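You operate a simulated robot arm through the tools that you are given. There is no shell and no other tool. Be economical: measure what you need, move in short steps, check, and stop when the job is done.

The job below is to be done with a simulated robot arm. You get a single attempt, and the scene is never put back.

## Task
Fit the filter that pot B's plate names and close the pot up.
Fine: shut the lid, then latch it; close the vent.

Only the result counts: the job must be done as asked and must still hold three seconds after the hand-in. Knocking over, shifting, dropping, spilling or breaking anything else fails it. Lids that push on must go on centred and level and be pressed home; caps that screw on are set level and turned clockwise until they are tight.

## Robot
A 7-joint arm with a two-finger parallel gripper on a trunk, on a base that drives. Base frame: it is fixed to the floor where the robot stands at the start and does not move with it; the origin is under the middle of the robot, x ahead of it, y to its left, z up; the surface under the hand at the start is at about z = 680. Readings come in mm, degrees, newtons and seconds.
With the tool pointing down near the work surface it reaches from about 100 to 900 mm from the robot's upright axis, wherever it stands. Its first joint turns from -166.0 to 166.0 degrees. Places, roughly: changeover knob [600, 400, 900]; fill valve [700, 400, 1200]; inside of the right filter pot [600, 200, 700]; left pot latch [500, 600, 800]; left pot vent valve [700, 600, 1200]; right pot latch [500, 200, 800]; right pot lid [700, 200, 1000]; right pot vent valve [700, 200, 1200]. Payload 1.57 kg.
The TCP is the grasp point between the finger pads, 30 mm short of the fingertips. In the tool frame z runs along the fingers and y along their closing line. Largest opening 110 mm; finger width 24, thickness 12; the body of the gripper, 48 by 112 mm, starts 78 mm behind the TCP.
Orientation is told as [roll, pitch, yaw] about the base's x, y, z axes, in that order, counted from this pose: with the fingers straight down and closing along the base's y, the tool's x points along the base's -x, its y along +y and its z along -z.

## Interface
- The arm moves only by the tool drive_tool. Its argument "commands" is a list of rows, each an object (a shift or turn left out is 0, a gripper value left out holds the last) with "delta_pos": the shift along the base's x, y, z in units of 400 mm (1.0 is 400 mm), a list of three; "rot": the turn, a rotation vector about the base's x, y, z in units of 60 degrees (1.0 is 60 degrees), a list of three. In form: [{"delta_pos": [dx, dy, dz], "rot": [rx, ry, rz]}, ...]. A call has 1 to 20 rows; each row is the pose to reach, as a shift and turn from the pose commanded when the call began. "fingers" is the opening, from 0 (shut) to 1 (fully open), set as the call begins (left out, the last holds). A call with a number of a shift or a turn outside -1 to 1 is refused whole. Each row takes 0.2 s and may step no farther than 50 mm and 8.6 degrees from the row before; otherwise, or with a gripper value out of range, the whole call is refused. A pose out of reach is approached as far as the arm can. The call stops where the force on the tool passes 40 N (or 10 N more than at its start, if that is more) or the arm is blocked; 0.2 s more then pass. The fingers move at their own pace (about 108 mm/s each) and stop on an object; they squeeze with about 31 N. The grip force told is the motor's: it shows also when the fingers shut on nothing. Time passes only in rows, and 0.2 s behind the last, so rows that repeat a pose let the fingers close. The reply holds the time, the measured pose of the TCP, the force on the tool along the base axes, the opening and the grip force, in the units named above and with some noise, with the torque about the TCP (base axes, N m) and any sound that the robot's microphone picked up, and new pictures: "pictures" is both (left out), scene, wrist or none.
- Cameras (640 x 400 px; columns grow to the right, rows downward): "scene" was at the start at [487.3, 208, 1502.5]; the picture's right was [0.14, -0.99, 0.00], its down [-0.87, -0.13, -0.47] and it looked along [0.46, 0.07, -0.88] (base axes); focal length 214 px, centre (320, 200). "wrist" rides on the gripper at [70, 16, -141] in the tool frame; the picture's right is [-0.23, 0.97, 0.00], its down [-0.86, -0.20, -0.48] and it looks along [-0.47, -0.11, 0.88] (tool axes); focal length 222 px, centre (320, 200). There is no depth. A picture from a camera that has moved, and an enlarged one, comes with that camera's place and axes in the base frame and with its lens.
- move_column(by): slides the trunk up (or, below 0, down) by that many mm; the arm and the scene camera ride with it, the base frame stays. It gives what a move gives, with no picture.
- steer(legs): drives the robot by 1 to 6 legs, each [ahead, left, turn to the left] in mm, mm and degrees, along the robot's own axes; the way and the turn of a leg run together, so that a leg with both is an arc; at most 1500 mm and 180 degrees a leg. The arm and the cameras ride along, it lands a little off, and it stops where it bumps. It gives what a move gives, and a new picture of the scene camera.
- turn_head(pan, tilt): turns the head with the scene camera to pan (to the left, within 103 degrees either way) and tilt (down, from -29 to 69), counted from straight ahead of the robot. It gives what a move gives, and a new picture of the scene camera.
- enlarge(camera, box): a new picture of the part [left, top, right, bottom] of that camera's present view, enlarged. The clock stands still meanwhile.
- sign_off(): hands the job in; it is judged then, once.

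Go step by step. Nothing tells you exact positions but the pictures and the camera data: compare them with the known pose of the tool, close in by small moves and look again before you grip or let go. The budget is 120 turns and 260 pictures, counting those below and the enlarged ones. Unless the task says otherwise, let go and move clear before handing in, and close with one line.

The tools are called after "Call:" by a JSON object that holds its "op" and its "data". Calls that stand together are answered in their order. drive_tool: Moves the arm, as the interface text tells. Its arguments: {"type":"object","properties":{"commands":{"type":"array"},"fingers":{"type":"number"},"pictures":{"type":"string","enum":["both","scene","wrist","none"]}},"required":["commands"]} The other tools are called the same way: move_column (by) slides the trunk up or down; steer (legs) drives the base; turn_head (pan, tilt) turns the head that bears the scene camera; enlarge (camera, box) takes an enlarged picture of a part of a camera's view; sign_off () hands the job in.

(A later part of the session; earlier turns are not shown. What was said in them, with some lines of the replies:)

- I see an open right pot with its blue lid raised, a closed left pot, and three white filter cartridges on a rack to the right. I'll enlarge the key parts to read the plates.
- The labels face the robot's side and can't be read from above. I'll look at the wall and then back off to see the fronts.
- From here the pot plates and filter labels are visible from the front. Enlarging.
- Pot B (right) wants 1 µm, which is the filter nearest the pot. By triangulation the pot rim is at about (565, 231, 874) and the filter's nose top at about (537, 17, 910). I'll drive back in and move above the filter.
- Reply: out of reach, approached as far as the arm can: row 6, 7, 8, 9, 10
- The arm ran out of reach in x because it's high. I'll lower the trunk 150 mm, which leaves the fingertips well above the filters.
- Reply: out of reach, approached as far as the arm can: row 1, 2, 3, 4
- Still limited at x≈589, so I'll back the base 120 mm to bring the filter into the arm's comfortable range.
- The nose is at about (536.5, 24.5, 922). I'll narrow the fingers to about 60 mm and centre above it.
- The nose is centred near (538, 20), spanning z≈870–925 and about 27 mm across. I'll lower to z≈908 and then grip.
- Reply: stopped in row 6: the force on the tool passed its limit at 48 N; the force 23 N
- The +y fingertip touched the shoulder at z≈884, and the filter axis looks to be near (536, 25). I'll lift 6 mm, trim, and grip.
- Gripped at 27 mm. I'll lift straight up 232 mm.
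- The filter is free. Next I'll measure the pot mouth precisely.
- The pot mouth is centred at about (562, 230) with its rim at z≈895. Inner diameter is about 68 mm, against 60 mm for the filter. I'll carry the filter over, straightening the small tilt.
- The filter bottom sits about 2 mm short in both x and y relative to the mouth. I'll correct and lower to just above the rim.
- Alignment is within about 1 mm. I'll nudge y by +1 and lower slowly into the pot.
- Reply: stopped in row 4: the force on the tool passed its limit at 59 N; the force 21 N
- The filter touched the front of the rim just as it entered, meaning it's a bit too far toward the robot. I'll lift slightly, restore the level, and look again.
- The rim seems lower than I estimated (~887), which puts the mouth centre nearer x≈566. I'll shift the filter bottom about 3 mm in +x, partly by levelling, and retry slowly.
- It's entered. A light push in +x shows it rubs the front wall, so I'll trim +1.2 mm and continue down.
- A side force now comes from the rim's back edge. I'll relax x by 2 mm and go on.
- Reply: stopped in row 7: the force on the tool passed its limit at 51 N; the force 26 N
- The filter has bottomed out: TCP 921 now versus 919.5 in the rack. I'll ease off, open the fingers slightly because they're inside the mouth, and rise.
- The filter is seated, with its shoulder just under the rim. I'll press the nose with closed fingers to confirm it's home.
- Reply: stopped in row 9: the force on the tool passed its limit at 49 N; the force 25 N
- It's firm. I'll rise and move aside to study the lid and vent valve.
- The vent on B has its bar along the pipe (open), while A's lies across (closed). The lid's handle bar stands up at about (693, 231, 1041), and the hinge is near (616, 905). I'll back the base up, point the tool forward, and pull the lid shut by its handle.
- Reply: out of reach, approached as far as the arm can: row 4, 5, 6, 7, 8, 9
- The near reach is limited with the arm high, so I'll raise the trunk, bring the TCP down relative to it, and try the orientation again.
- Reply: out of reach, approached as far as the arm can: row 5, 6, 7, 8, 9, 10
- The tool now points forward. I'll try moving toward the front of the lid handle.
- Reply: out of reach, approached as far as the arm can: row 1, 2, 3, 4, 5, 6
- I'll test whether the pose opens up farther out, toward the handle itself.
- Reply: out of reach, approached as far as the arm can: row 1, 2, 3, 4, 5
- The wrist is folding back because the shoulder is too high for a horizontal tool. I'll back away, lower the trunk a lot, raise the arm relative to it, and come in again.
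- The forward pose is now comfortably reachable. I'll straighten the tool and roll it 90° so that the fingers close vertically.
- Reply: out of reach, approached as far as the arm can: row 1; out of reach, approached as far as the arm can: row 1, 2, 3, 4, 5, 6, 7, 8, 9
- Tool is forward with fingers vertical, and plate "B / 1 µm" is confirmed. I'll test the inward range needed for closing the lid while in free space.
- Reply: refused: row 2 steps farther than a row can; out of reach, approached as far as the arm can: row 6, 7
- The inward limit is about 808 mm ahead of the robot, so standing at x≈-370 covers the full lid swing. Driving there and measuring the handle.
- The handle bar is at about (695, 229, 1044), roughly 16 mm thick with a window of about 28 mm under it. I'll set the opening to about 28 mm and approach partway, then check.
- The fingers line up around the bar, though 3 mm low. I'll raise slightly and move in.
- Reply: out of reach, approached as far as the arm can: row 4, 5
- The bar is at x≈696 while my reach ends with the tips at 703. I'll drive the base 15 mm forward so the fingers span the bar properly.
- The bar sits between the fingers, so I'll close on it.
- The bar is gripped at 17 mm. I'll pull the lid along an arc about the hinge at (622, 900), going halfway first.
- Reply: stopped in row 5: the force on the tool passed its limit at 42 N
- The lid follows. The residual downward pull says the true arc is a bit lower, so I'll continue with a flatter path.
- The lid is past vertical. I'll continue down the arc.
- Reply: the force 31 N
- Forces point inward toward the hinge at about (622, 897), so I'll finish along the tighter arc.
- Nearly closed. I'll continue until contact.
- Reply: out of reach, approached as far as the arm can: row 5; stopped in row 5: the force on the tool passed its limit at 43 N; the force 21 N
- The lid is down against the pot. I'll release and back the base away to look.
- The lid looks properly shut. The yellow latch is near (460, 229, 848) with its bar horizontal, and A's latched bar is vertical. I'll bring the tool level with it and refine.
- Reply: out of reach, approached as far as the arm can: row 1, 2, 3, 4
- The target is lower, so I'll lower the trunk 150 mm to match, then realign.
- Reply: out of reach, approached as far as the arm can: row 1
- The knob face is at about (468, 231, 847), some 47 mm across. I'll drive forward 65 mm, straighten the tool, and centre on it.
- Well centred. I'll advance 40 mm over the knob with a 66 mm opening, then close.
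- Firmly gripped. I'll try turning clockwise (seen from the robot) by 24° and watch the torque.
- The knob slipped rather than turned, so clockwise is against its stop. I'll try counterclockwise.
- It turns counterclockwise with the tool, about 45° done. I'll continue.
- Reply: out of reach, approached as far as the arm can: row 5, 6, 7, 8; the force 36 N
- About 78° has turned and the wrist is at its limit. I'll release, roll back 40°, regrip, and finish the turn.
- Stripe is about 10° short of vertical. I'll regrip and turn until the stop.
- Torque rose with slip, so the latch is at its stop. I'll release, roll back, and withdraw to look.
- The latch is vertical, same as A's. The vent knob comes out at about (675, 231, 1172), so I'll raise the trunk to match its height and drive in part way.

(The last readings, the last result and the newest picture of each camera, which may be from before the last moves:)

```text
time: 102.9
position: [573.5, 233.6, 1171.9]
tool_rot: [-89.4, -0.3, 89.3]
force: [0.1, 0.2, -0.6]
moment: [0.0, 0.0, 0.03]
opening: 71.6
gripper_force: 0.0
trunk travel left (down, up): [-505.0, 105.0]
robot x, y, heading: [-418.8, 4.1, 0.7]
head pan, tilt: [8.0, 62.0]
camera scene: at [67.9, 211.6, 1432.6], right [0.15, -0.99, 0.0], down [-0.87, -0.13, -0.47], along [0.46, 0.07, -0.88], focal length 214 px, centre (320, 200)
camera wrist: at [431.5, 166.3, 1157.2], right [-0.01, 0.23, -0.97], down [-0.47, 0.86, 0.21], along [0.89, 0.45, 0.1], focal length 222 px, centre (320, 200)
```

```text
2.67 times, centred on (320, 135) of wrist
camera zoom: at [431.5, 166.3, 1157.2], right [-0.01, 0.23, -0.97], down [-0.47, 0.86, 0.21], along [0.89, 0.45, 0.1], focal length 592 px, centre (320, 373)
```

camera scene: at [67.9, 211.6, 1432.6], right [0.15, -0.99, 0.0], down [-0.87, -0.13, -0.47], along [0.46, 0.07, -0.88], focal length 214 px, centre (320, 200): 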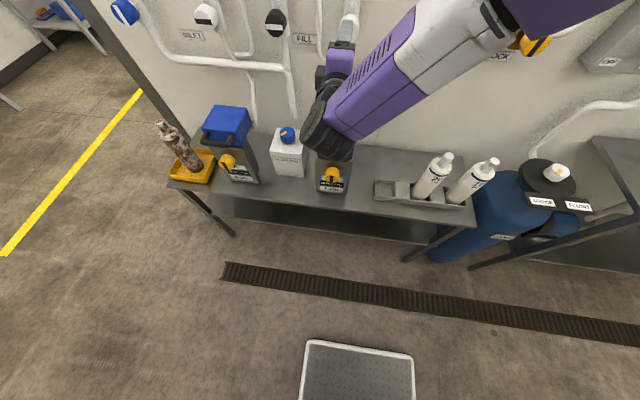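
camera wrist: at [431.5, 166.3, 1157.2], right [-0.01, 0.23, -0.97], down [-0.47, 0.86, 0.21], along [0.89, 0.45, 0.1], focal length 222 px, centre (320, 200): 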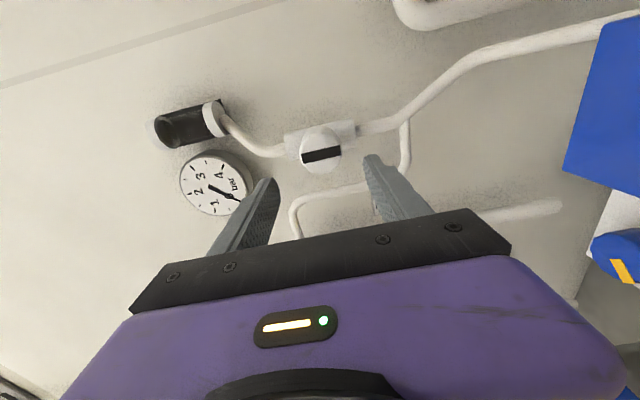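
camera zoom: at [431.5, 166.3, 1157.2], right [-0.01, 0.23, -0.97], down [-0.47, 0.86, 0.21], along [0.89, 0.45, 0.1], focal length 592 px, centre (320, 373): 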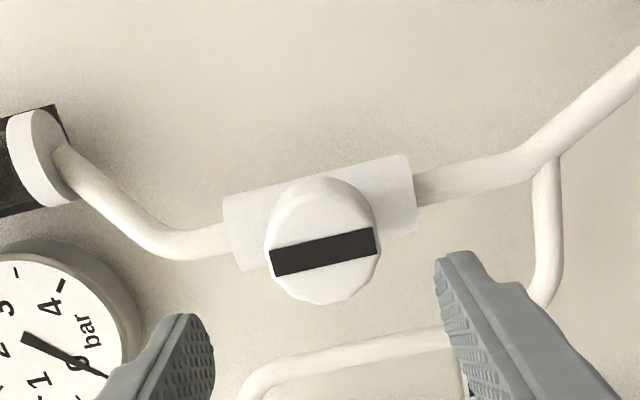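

The knob is centred at about (668, 232, 1170) and is roughly 45 mm across. I'll advance the base 50 mm, adjust slightly, and look again.

Call:
{"op": "steer", "data": {"legs": [[50, 0, 0]]}}

Call:
{"op": "drive_tool", "data": {"commands": [{"delta_pos": [0, -0.002, -0.003], "rot": [0, -0.01, 0.012]}, {"delta_pos": [0.02, -0.002, -0.003], "rot": [0, -0.01, 0.012]}, {"delta_pos": [0.02, -0.002, -0.003], "rot": [0, -0.01, 0.012]}], "pictures": "wrist"}}

Call:
{"op": "enlarge", "data": {"camera": "wrist", "box": [200, 80, 440, 230]}}

```text
time: 103.8
position: [624.2, 234.1, 1172.4]
tool_rot: [-89.4, -0.2, 89.3]
force: [0.2, -0.2, 0.1]
moment: [0.0, 0.01, 0.0]
opening: 71.9
gripper_force: 0.0
trunk travel left (down, up): [-505.0, 105.0]
robot x, y, heading: [-371.6, 3.0, 0.4]
head pan, tilt: [8.0, 62.0]
camera scene: at [118.6, 211.9, 1432.6], right [0.15, -0.99, 0.0], down [-0.87, -0.13, -0.47], along [0.46, 0.07, -0.88], focal length 214 px, centre (320, 200)
```

scene: 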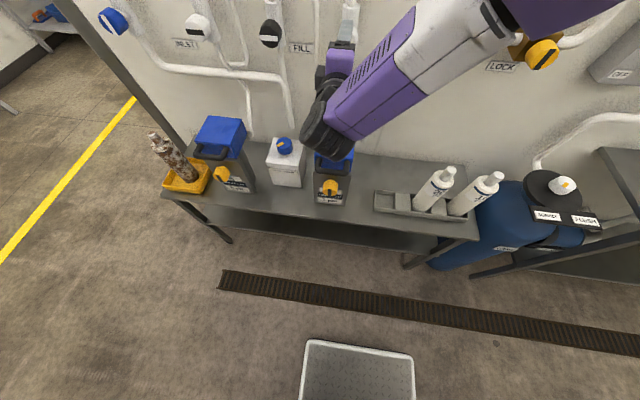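

```text
time: 104.6
position: [631.2, 240.0, 1175.3]
tool_rot: [-89.7, 0.0, 89.6]
force: [-0.3, -0.1, 0.1]
moment: [-0.03, -0.02, 0.0]
opening: 71.8
gripper_force: 0.1
out of reach, approached as far as the arm can: row 2, 3
trunk travel left (down, up): [-505.0, 105.0]
robot x, y, heading: [-368.5, 1.8, 0.4]
head pan, tilt: [8.0, 62.0]
camera wrist: at [488.9, 170.6, 1160.0], right [0.0, 0.23, -0.97], down [-0.47, 0.86, 0.21], along [0.88, 0.46, 0.1], focal length 222 px, centre (320, 200)
```

wrist: 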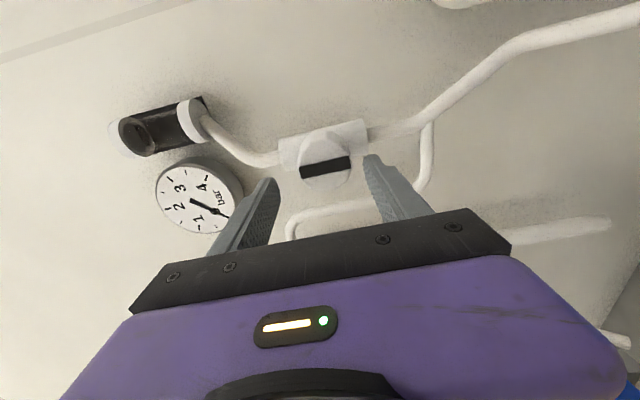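

```text
2.67 times, centred on (320, 155) of wrist
camera zoom: at [488.9, 170.6, 1160.0], right [0.0, 0.23, -0.97], down [-0.47, 0.86, 0.21], along [0.88, 0.46, 0.1], focal length 592 px, centre (320, 320)
```

zoom: 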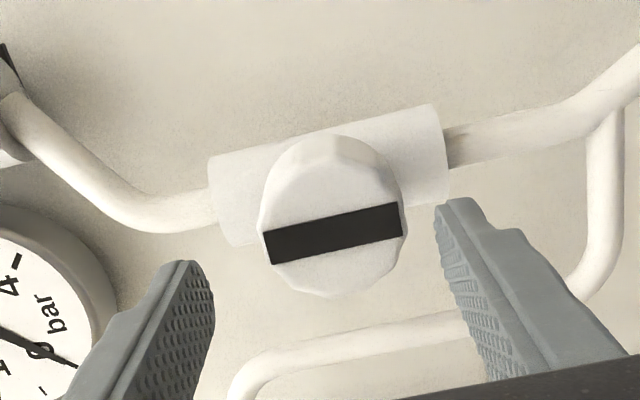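

The arm is at its outer limit again. I'll trim it to y≈234, z≈1170 slightly retracted, then drive forward onto the knob.

Call:
{"op": "drive_tool", "data": {"commands": [{"delta_pos": [-0.04, -0.015, -0.0125]}, {"delta_pos": [-0.04, -0.015, -0.0125]}], "pictures": "none"}}

Call:
{"op": "steer", "data": {"legs": [[30, 0, 0]]}}

Call:
{"op": "enlarge", "data": {"camera": "wrist", "box": [200, 80, 440, 230]}}

```text
time: 105.2
position: [612.9, 235.2, 1172.9]
tool_rot: [-89.7, -0.2, 89.5]
force: [0.2, 0.2, 0.6]
moment: [0.01, -0.01, 0.0]
opening: 71.6
gripper_force: 0.0
out of reach, approached as far as the arm can: row 1, 2
trunk travel left (down, up): [-505.0, 105.0]
robot x, y, heading: [-364.3, 3.0, 0.1]
head pan, tilt: [8.0, 62.0]
```

```text
time: 106.1
position: [644.1, 233.9, 1173.3]
tool_rot: [-89.7, -0.1, 89.5]
force: [-0.4, -1.4, -0.1]
moment: [0.02, 0.01, 0.0]
opening: 71.5
gripper_force: 0.0
trunk travel left (down, up): [-505.0, 105.0]
robot x, y, heading: [-338.2, 0.5, 0.5]
head pan, tilt: [8.0, 62.0]
camera scene: at [148.6, 212.2, 1432.6], right [0.15, -0.99, 0.0], down [-0.87, -0.13, -0.47], along [0.46, 0.07, -0.88], focal length 214 px, centre (320, 200)
```

scene: 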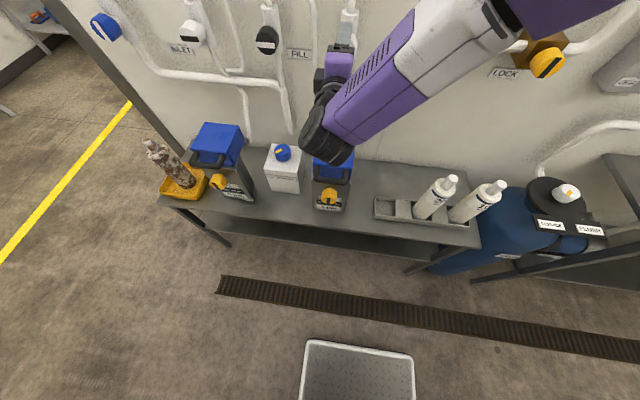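

```text
2.67 times, centred on (320, 155) of wrist
camera zoom: at [501.9, 167.5, 1157.2], right [0.0, 0.23, -0.97], down [-0.47, 0.86, 0.21], along [0.88, 0.46, 0.11], focal length 592 px, centre (320, 320)
```

zoom: 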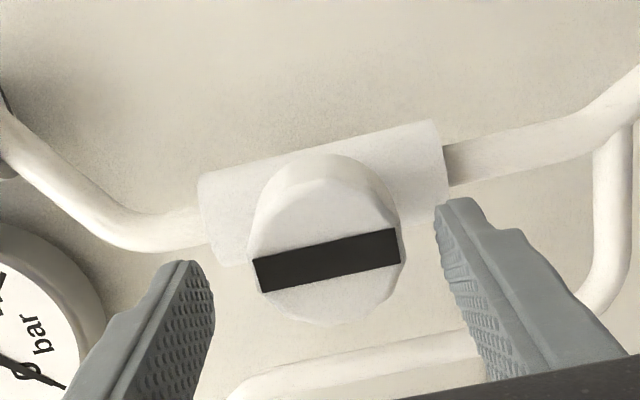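

Before engaging, I'll retract the arm to a roomier posture and test the clockwise roll in free space.

Call:
{"op": "drive_tool", "data": {"commands": [{"delta_pos": [-0.08, 0, 0]}, {"delta_pos": [-0.16, 0, 0]}, {"delta_pos": [-0.2, 0, 0]}, {"delta_pos": [-0.2, 0, 0]}], "pictures": "none"}}

Call:
{"op": "drive_tool", "data": {"commands": [{"rot": [0.14, 0, 0]}, {"rot": [0.28, 0, 0]}, {"rot": [0.42, 0, 0]}, {"rot": [0.56, 0, 0]}, {"rot": [0.7, 0, 0]}, {"rot": [0.84, 0, 0]}, {"rot": [0.98, 0, 0]}, {"rot": [0.98, 0, 0]}], "pictures": "none"}}

Call:
{"op": "drive_tool", "data": {"commands": [{"rot": [0.14, 0, 0]}, {"rot": [0.28, 0, 0]}, {"rot": [0.42, 0, 0]}, {"rot": [0.52, 0, 0]}, {"rot": [0.52, 0, 0]}], "pictures": "none"}}

```text
time: 107.1
position: [563.8, 236.1, 1171.8]
tool_rot: [-89.7, -0.2, 89.5]
force: [0.5, -0.1, 0.5]
moment: [0.02, 0.01, -0.03]
opening: 71.7
gripper_force: 0.1
trunk travel left (down, up): [-505.0, 105.0]
robot x, y, heading: [-337.6, 3.2, 0.2]
head pan, tilt: [8.0, 62.0]
```

```text
time: 108.9
position: [562.7, 237.0, 1173.3]
tool_rot: [-88.9, -59.1, 89.0]
force: [0.2, -0.6, 1.0]
moment: [0.01, -0.01, -0.01]
opening: 71.7
gripper_force: 0.1
trunk travel left (down, up): [-505.0, 105.0]
robot x, y, heading: [-336.6, 0.5, 0.6]
head pan, tilt: [8.0, 62.0]
```

```text
time: 110.1
position: [563.0, 236.1, 1172.9]
tool_rot: [27.8, -89.4, -27.4]
force: [0.1, 0.0, 0.1]
moment: [0.0, 0.0, -0.01]
opening: 71.7
gripper_force: 0.1
trunk travel left (down, up): [-505.0, 105.0]
robot x, y, heading: [-341.2, -1.4, 0.4]
head pan, tilt: [8.0, 62.0]
```

The full roll works here. I'll return to vertical fingers and drive onto the knob.

Call:
{"op": "drive_tool", "data": {"commands": [{"rot": [-0.14, 0, 0]}, {"rot": [-0.28, 0, 0]}, {"rot": [-0.42, 0, 0]}, {"rot": [-0.56, 0, 0]}, {"rot": [-0.7, 0, 0]}, {"rot": [-0.84, 0, 0]}, {"rot": [-0.98, 0, 0]}, {"rot": [-0.98, 0, 0]}], "pictures": "none"}}

Call:
{"op": "drive_tool", "data": {"commands": [{"rot": [-0.14, 0, 0]}, {"delta_pos": [0, -0.004, -0.005], "rot": [-0.28, 0, 0]}, {"delta_pos": [0, -0.004, -0.005], "rot": [-0.42, 0, 0]}, {"delta_pos": [0, -0.004, -0.005], "rot": [-0.51, 0, 0]}, {"delta_pos": [0, -0.004, -0.005], "rot": [-0.51, 0, 0]}], "pictures": "none"}}

Call:
{"op": "steer", "data": {"legs": [[80, 0, 0]]}}

Call:
{"op": "enlarge", "data": {"camera": "wrist", "box": [200, 80, 440, 230]}}

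```text
time: 111.9
position: [564.1, 235.6, 1172.7]
tool_rot: [-89.5, -31.2, 89.5]
force: [-0.4, 0.1, -0.8]
moment: [-0.01, -0.01, 0.02]
opening: 71.4
gripper_force: 0.0
trunk travel left (down, up): [-505.0, 105.0]
robot x, y, heading: [-337.8, 2.1, 0.5]
head pan, tilt: [8.0, 62.0]
```

```text
time: 113.1
position: [563.8, 234.2, 1171.7]
tool_rot: [-89.8, -0.7, 89.5]
force: [1.0, 0.0, -0.5]
moment: [0.01, -0.04, -0.01]
opening: 71.4
gripper_force: 0.2
trunk travel left (down, up): [-505.0, 105.0]
robot x, y, heading: [-338.4, 0.4, 0.3]
head pan, tilt: [8.0, 62.0]
```

```text
time: 114.1
position: [644.0, 234.8, 1169.8]
tool_rot: [-89.8, -0.8, 89.5]
force: [-0.5, 0.8, -0.3]
moment: [-0.02, 0.01, 0.01]
opening: 71.6
gripper_force: 0.1
trunk travel left (down, up): [-505.0, 105.0]
robot x, y, heading: [-257.8, 3.1, 0.2]
head pan, tilt: [8.0, 62.0]
camera scene: at [229.3, 212.8, 1432.6], right [0.15, -0.99, 0.0], down [-0.87, -0.13, -0.47], along [0.46, 0.07, -0.88], focal length 214 px, centre (320, 200)
```

scene: 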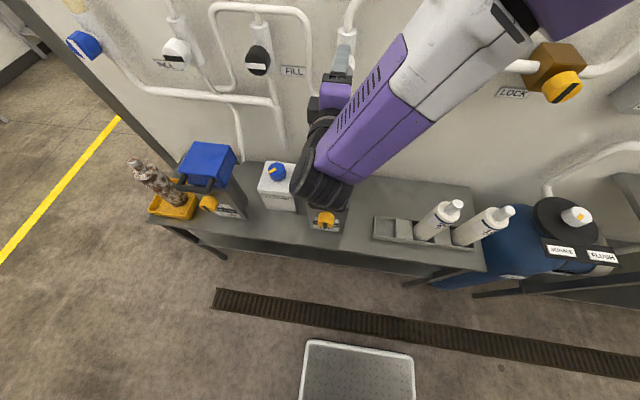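

```text
2.67 times, centred on (320, 155) of wrist
camera zoom: at [502.6, 166.3, 1154.6], right [0.0, 0.24, -0.97], down [-0.47, 0.86, 0.21], along [0.88, 0.46, 0.11], focal length 592 px, centre (320, 320)
```

zoom: 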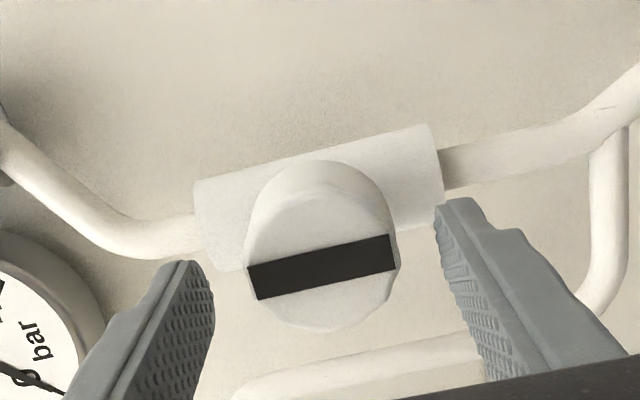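

Centred. I'll advance 12 mm, keeping clear of the valve body behind, and grip.

Call:
{"op": "drive_tool", "data": {"commands": [{"delta_pos": [0.015, 0, 0]}, {"delta_pos": [0.03, -0.002, 0]}, {"delta_pos": [0.03, -0.002, 0]}], "fingers": 0.6, "pictures": "none"}}

Call:
{"op": "drive_tool", "data": {"commands": [{}, {}, {}, {}], "fingers": 0, "pictures": "wrist"}}

```text
time: 114.9
position: [656.7, 235.2, 1170.3]
tool_rot: [-89.6, -0.8, 89.5]
force: [-0.3, 0.2, -0.1]
moment: [-0.03, -0.01, -0.05]
opening: 65.8
gripper_force: 0.1
trunk travel left (down, up): [-505.0, 105.0]
robot x, y, heading: [-255.3, 2.6, 0.4]
head pan, tilt: [8.0, 62.0]
```

```text
time: 115.9
position: [656.3, 233.7, 1169.0]
tool_rot: [-89.5, -0.8, 89.5]
force: [0.7, 0.0, -9.3]
moment: [-0.01, -0.91, 0.13]
opening: 47.7
gripper_force: 44.9
trunk travel left (down, up): [-505.0, 105.0]
robot x, y, heading: [-257.8, 0.9, 0.4]
head pan, tilt: [8.0, 62.0]
camera wrist: at [514.9, 165.8, 1153.9], right [-0.01, 0.24, -0.97], down [-0.47, 0.86, 0.21], along [0.88, 0.46, 0.11], focal length 222 px, centre (320, 200)
```

wrist: 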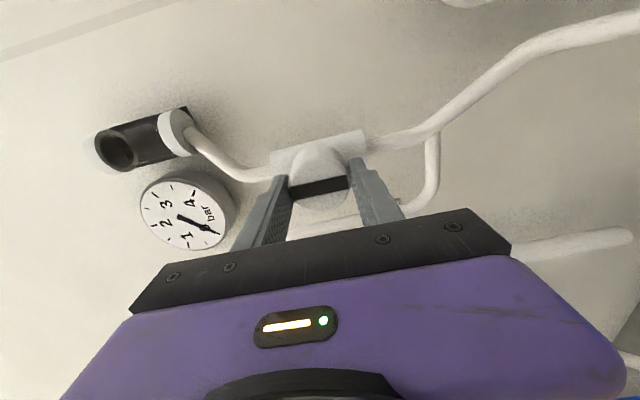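

Gripped. I'll turn clockwise about 30° and check whether the bar follows.

Call:
{"op": "drive_tool", "data": {"commands": [{"rot": [0.1, 0, 0]}, {"rot": [0.2, 0, 0]}, {"rot": [0.3, 0, 0]}, {"rot": [0.4, 0, 0]}, {"rot": [0.5, 0, 0]}, {"rot": [0.5, 0, 0]}], "pictures": "wrist"}}

```text
time: 117.3
position: [657.3, 234.5, 1170.1]
tool_rot: [-89.4, -30.9, 89.4]
force: [-4.3, 0.0, -4.8]
moment: [0.03, -0.29, -0.92]
opening: 47.8
gripper_force: 45.2
trunk travel left (down, up): [-505.0, 105.0]
robot x, y, heading: [-256.5, 0.6, 0.2]
head pan, tilt: [8.0, 62.0]
camera wrist: at [514.9, 183.0, 1122.4], right [0.0, 0.69, -0.72], down [-0.47, 0.63, 0.61], along [0.88, 0.34, 0.32], focal length 222 px, centre (320, 200)
```

wrist: 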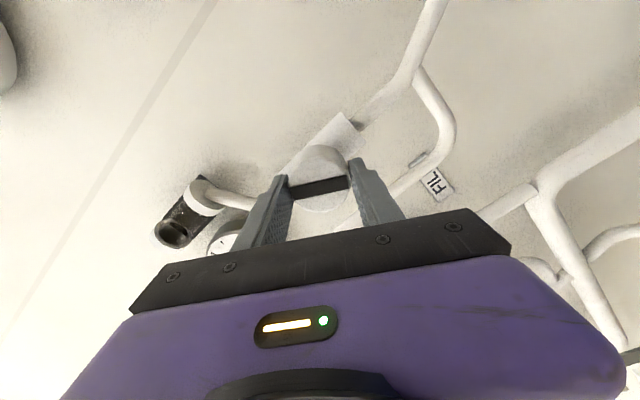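

It follows. Sixty more degrees to go, plus a little to reach the stop.

Call:
{"op": "drive_tool", "data": {"commands": [{"rot": [0.1, 0, 0]}, {"rot": [0.2, 0, 0]}, {"rot": [0.3, 0, 0]}, {"rot": [0.4, 0, 0]}, {"rot": [0.5, 0, 0]}, {"rot": [0.6, 0, 0]}, {"rot": [0.7, 0, 0]}, {"rot": [0.8, 0, 0]}, {"rot": [0.9, 0, 0]}, {"rot": [1.0, 0, 0]}, {"rot": [1.0, 0, 0]}], "pictures": "wrist"}}

Call:
{"op": "drive_tool", "data": {"commands": [{"rot": [0.08, 0, 0]}, {"rot": [0.13, 0, 0]}, {"rot": [0.13, 0, 0]}], "pictures": "wrist"}}

```text
time: 119.7
position: [657.3, 232.5, 1172.6]
tool_rot: [65.0, -89.1, -64.8]
force: [-3.2, -12.6, 9.0]
moment: [-0.02, 0.31, -1.14]
opening: 47.6
gripper_force: 44.9
trunk travel left (down, up): [-505.0, 105.0]
robot x, y, heading: [-255.8, 2.0, 0.2]
head pan, tilt: [8.0, 62.0]
camera wrist: at [515.0, 249.0, 1103.2], right [0.0, 0.97, 0.24], down [-0.47, -0.21, 0.86], along [0.88, -0.11, 0.46], focal length 222 px, centre (320, 200)
```

wrist: 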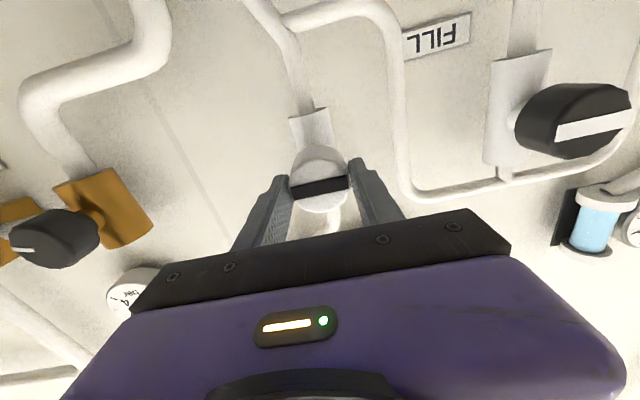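

```text
time: 120.5
position: [657.2, 231.5, 1170.5]
tool_rot: [86.5, -81.4, -86.2]
force: [0.0, -16.5, -0.5]
moment: [-0.53, -0.27, -1.07]
opening: 47.6
gripper_force: 45.3
trunk travel left (down, up): [-505.0, 105.0]
robot x, y, heading: [-255.2, 2.6, 0.5]
head pan, tilt: [8.0, 62.0]
camera wrist: at [514.9, 257.9, 1104.8], right [0.0, 0.93, 0.37], down [-0.47, -0.33, 0.82], along [0.88, -0.17, 0.44], focal length 222 px, centre (320, 200)
```

wrist: 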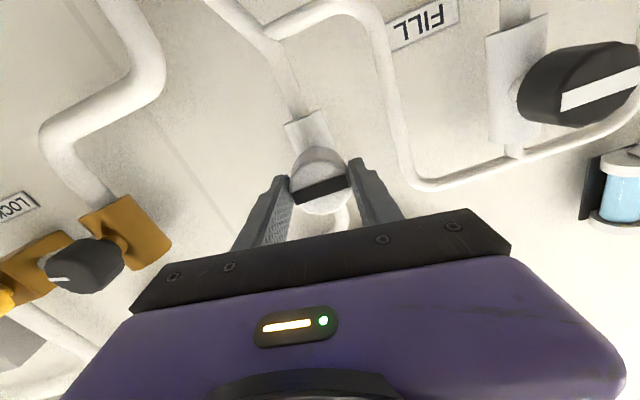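

The valve hit its stop at 90°. I'll release, back off, and verify everything.

Call:
{"op": "drive_tool", "data": {"commands": [{}, {}, {}], "fingers": 0.65, "pictures": "none"}}

Call:
{"op": "steer", "data": {"legs": [[-350, 0, 0]]}}

Call:
{"op": "enlarge", "data": {"camera": "wrist", "box": [200, 60, 520, 260]}}

Call:
{"op": "enlarge", "data": {"camera": "scene", "box": [140, 0, 420, 175]}}

```text
time: 121.3
position: [656.5, 233.2, 1170.1]
tool_rot: [87.0, -81.4, -86.6]
force: [-0.8, 0.7, 0.4]
moment: [0.0, 0.01, 0.0]
opening: 71.7
gripper_force: 0.0
trunk travel left (down, up): [-505.0, 105.0]
robot x, y, heading: [-256.3, 1.0, 0.4]
head pan, tilt: [8.0, 62.0]
```

```text
time: 123.6
position: [305.8, 229.6, 1171.0]
tool_rot: [87.0, -81.4, -86.8]
force: [-0.9, -0.4, -0.3]
moment: [-0.01, 0.04, -0.01]
opening: 71.5
gripper_force: 0.0
trunk travel left (down, up): [-505.0, 105.0]
robot x, y, heading: [-613.1, -1.4, 0.3]
head pan, tilt: [8.0, 62.0]
camera scene: at [-121.7, 209.2, 1432.5], right [0.14, -0.99, 0.0], down [-0.87, -0.13, -0.47], along [0.46, 0.07, -0.88], focal length 214 px, centre (320, 200)
```

scene: 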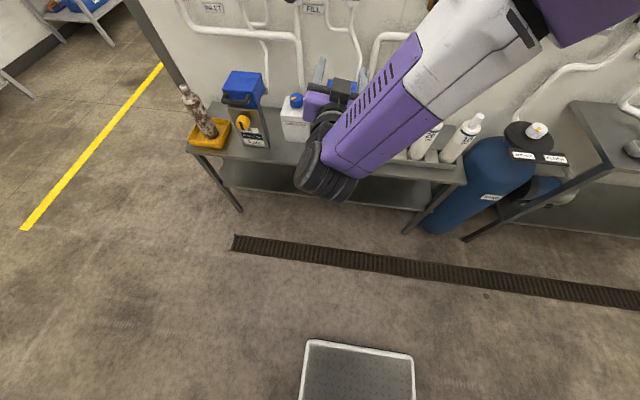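

```text
2.00 times, centred on (360, 160) of wrist
camera zoom: at [163.7, 254.7, 1105.2], right [0.0, 0.93, 0.37], down [-0.47, -0.33, 0.82], along [0.88, -0.17, 0.44], focal length 444 px, centre (240, 280)
```

zoom: 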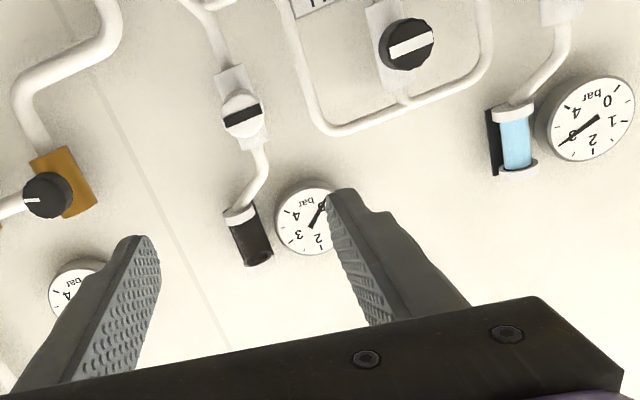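

```text
2.29 times, centred on (280, 88) of scene
camera zoom: at [-121.7, 209.2, 1432.5], right [0.14, -0.99, 0.0], down [-0.87, -0.13, -0.47], along [0.46, 0.07, -0.88], focal length 490 px, centre (411, 457)
```

zoom: 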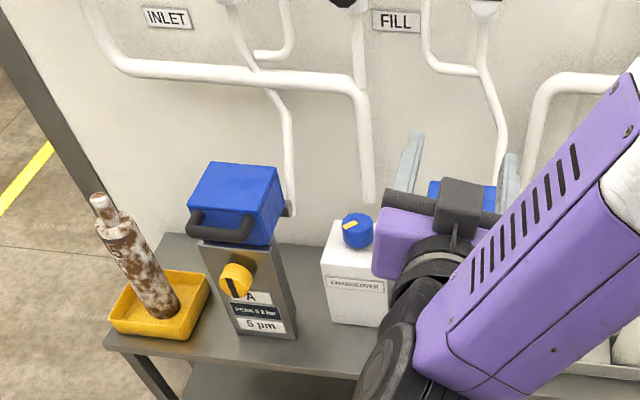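

Vent B's bar now lies across the pipe, which means closed. One last look at pot B with the arm out of the line of sight.

Call:
{"op": "drive_tool", "data": {"commands": [{"delta_pos": [0, -0.1, 0.03]}, {"delta_pos": [0, -0.2, 0.06]}, {"delta_pos": [0, -0.3, 0.09]}, {"delta_pos": [0, -0.4, 0.1]}, {"delta_pos": [0, -0.5, 0.1]}, {"delta_pos": [0, -0.5, 0.1]}], "pictures": "scene"}}

Call:
{"op": "enlarge", "data": {"camera": "scene", "box": [200, 40, 400, 165]}}

```text
time: 125.0
position: [290.6, 122.3, 1184.5]
tool_rot: [62.4, -80.7, -66.9]
force: [0.1, 1.9, 0.8]
moment: [-0.03, 0.0, -0.01]
opening: 71.4
gripper_force: 0.0
out of reach, approached as far as the arm can: row 1, 2, 3, 4, 5, 6
trunk travel left (down, up): [-505.0, 105.0]
robot x, y, heading: [-608.6, -3.3, 0.2]
head pan, tilt: [8.0, 62.0]
camera scene: at [-121.8, 209.1, 1432.5], right [0.14, -0.99, 0.0], down [-0.87, -0.13, -0.47], along [0.46, 0.07, -0.88], focal length 214 px, centre (320, 200)
```

scene: 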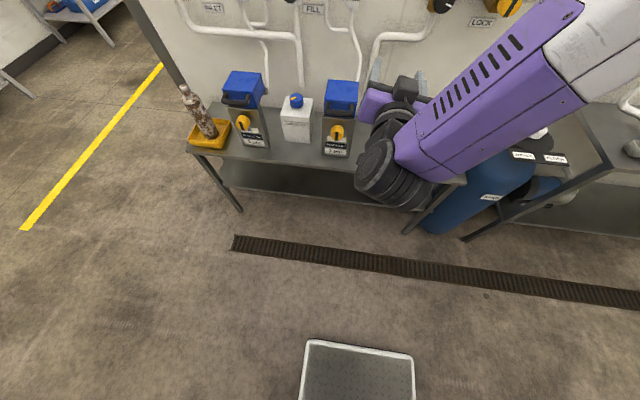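

```text
3.20 times, centred on (300, 102) of scene
camera zoom: at [-121.8, 209.1, 1432.5], right [0.14, -0.99, 0.0], down [-0.87, -0.13, -0.47], along [0.46, 0.07, -0.88], focal length 686 px, centre (384, 512)
```

zoom: 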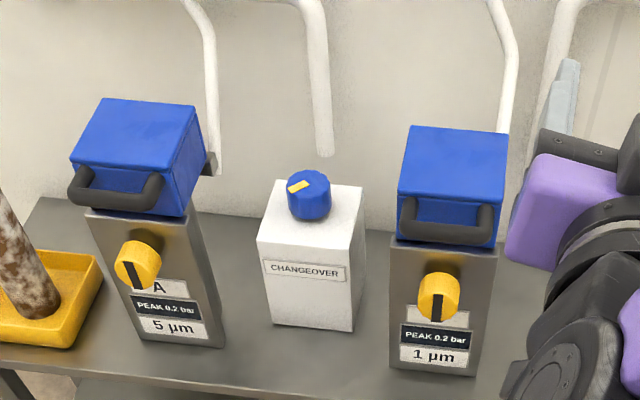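

Pot B now matches pot A: lid shut and level, latch vertical, and its vent closed. The arm is clear, so I'm handing in.

Call:
{"op": "sign_off", "data": {}}

```text
The job is handed in.
```

Pot B has the 1 µm filter its plate names; the lid is shut and latched, the vent is closed, and the job is handed in.
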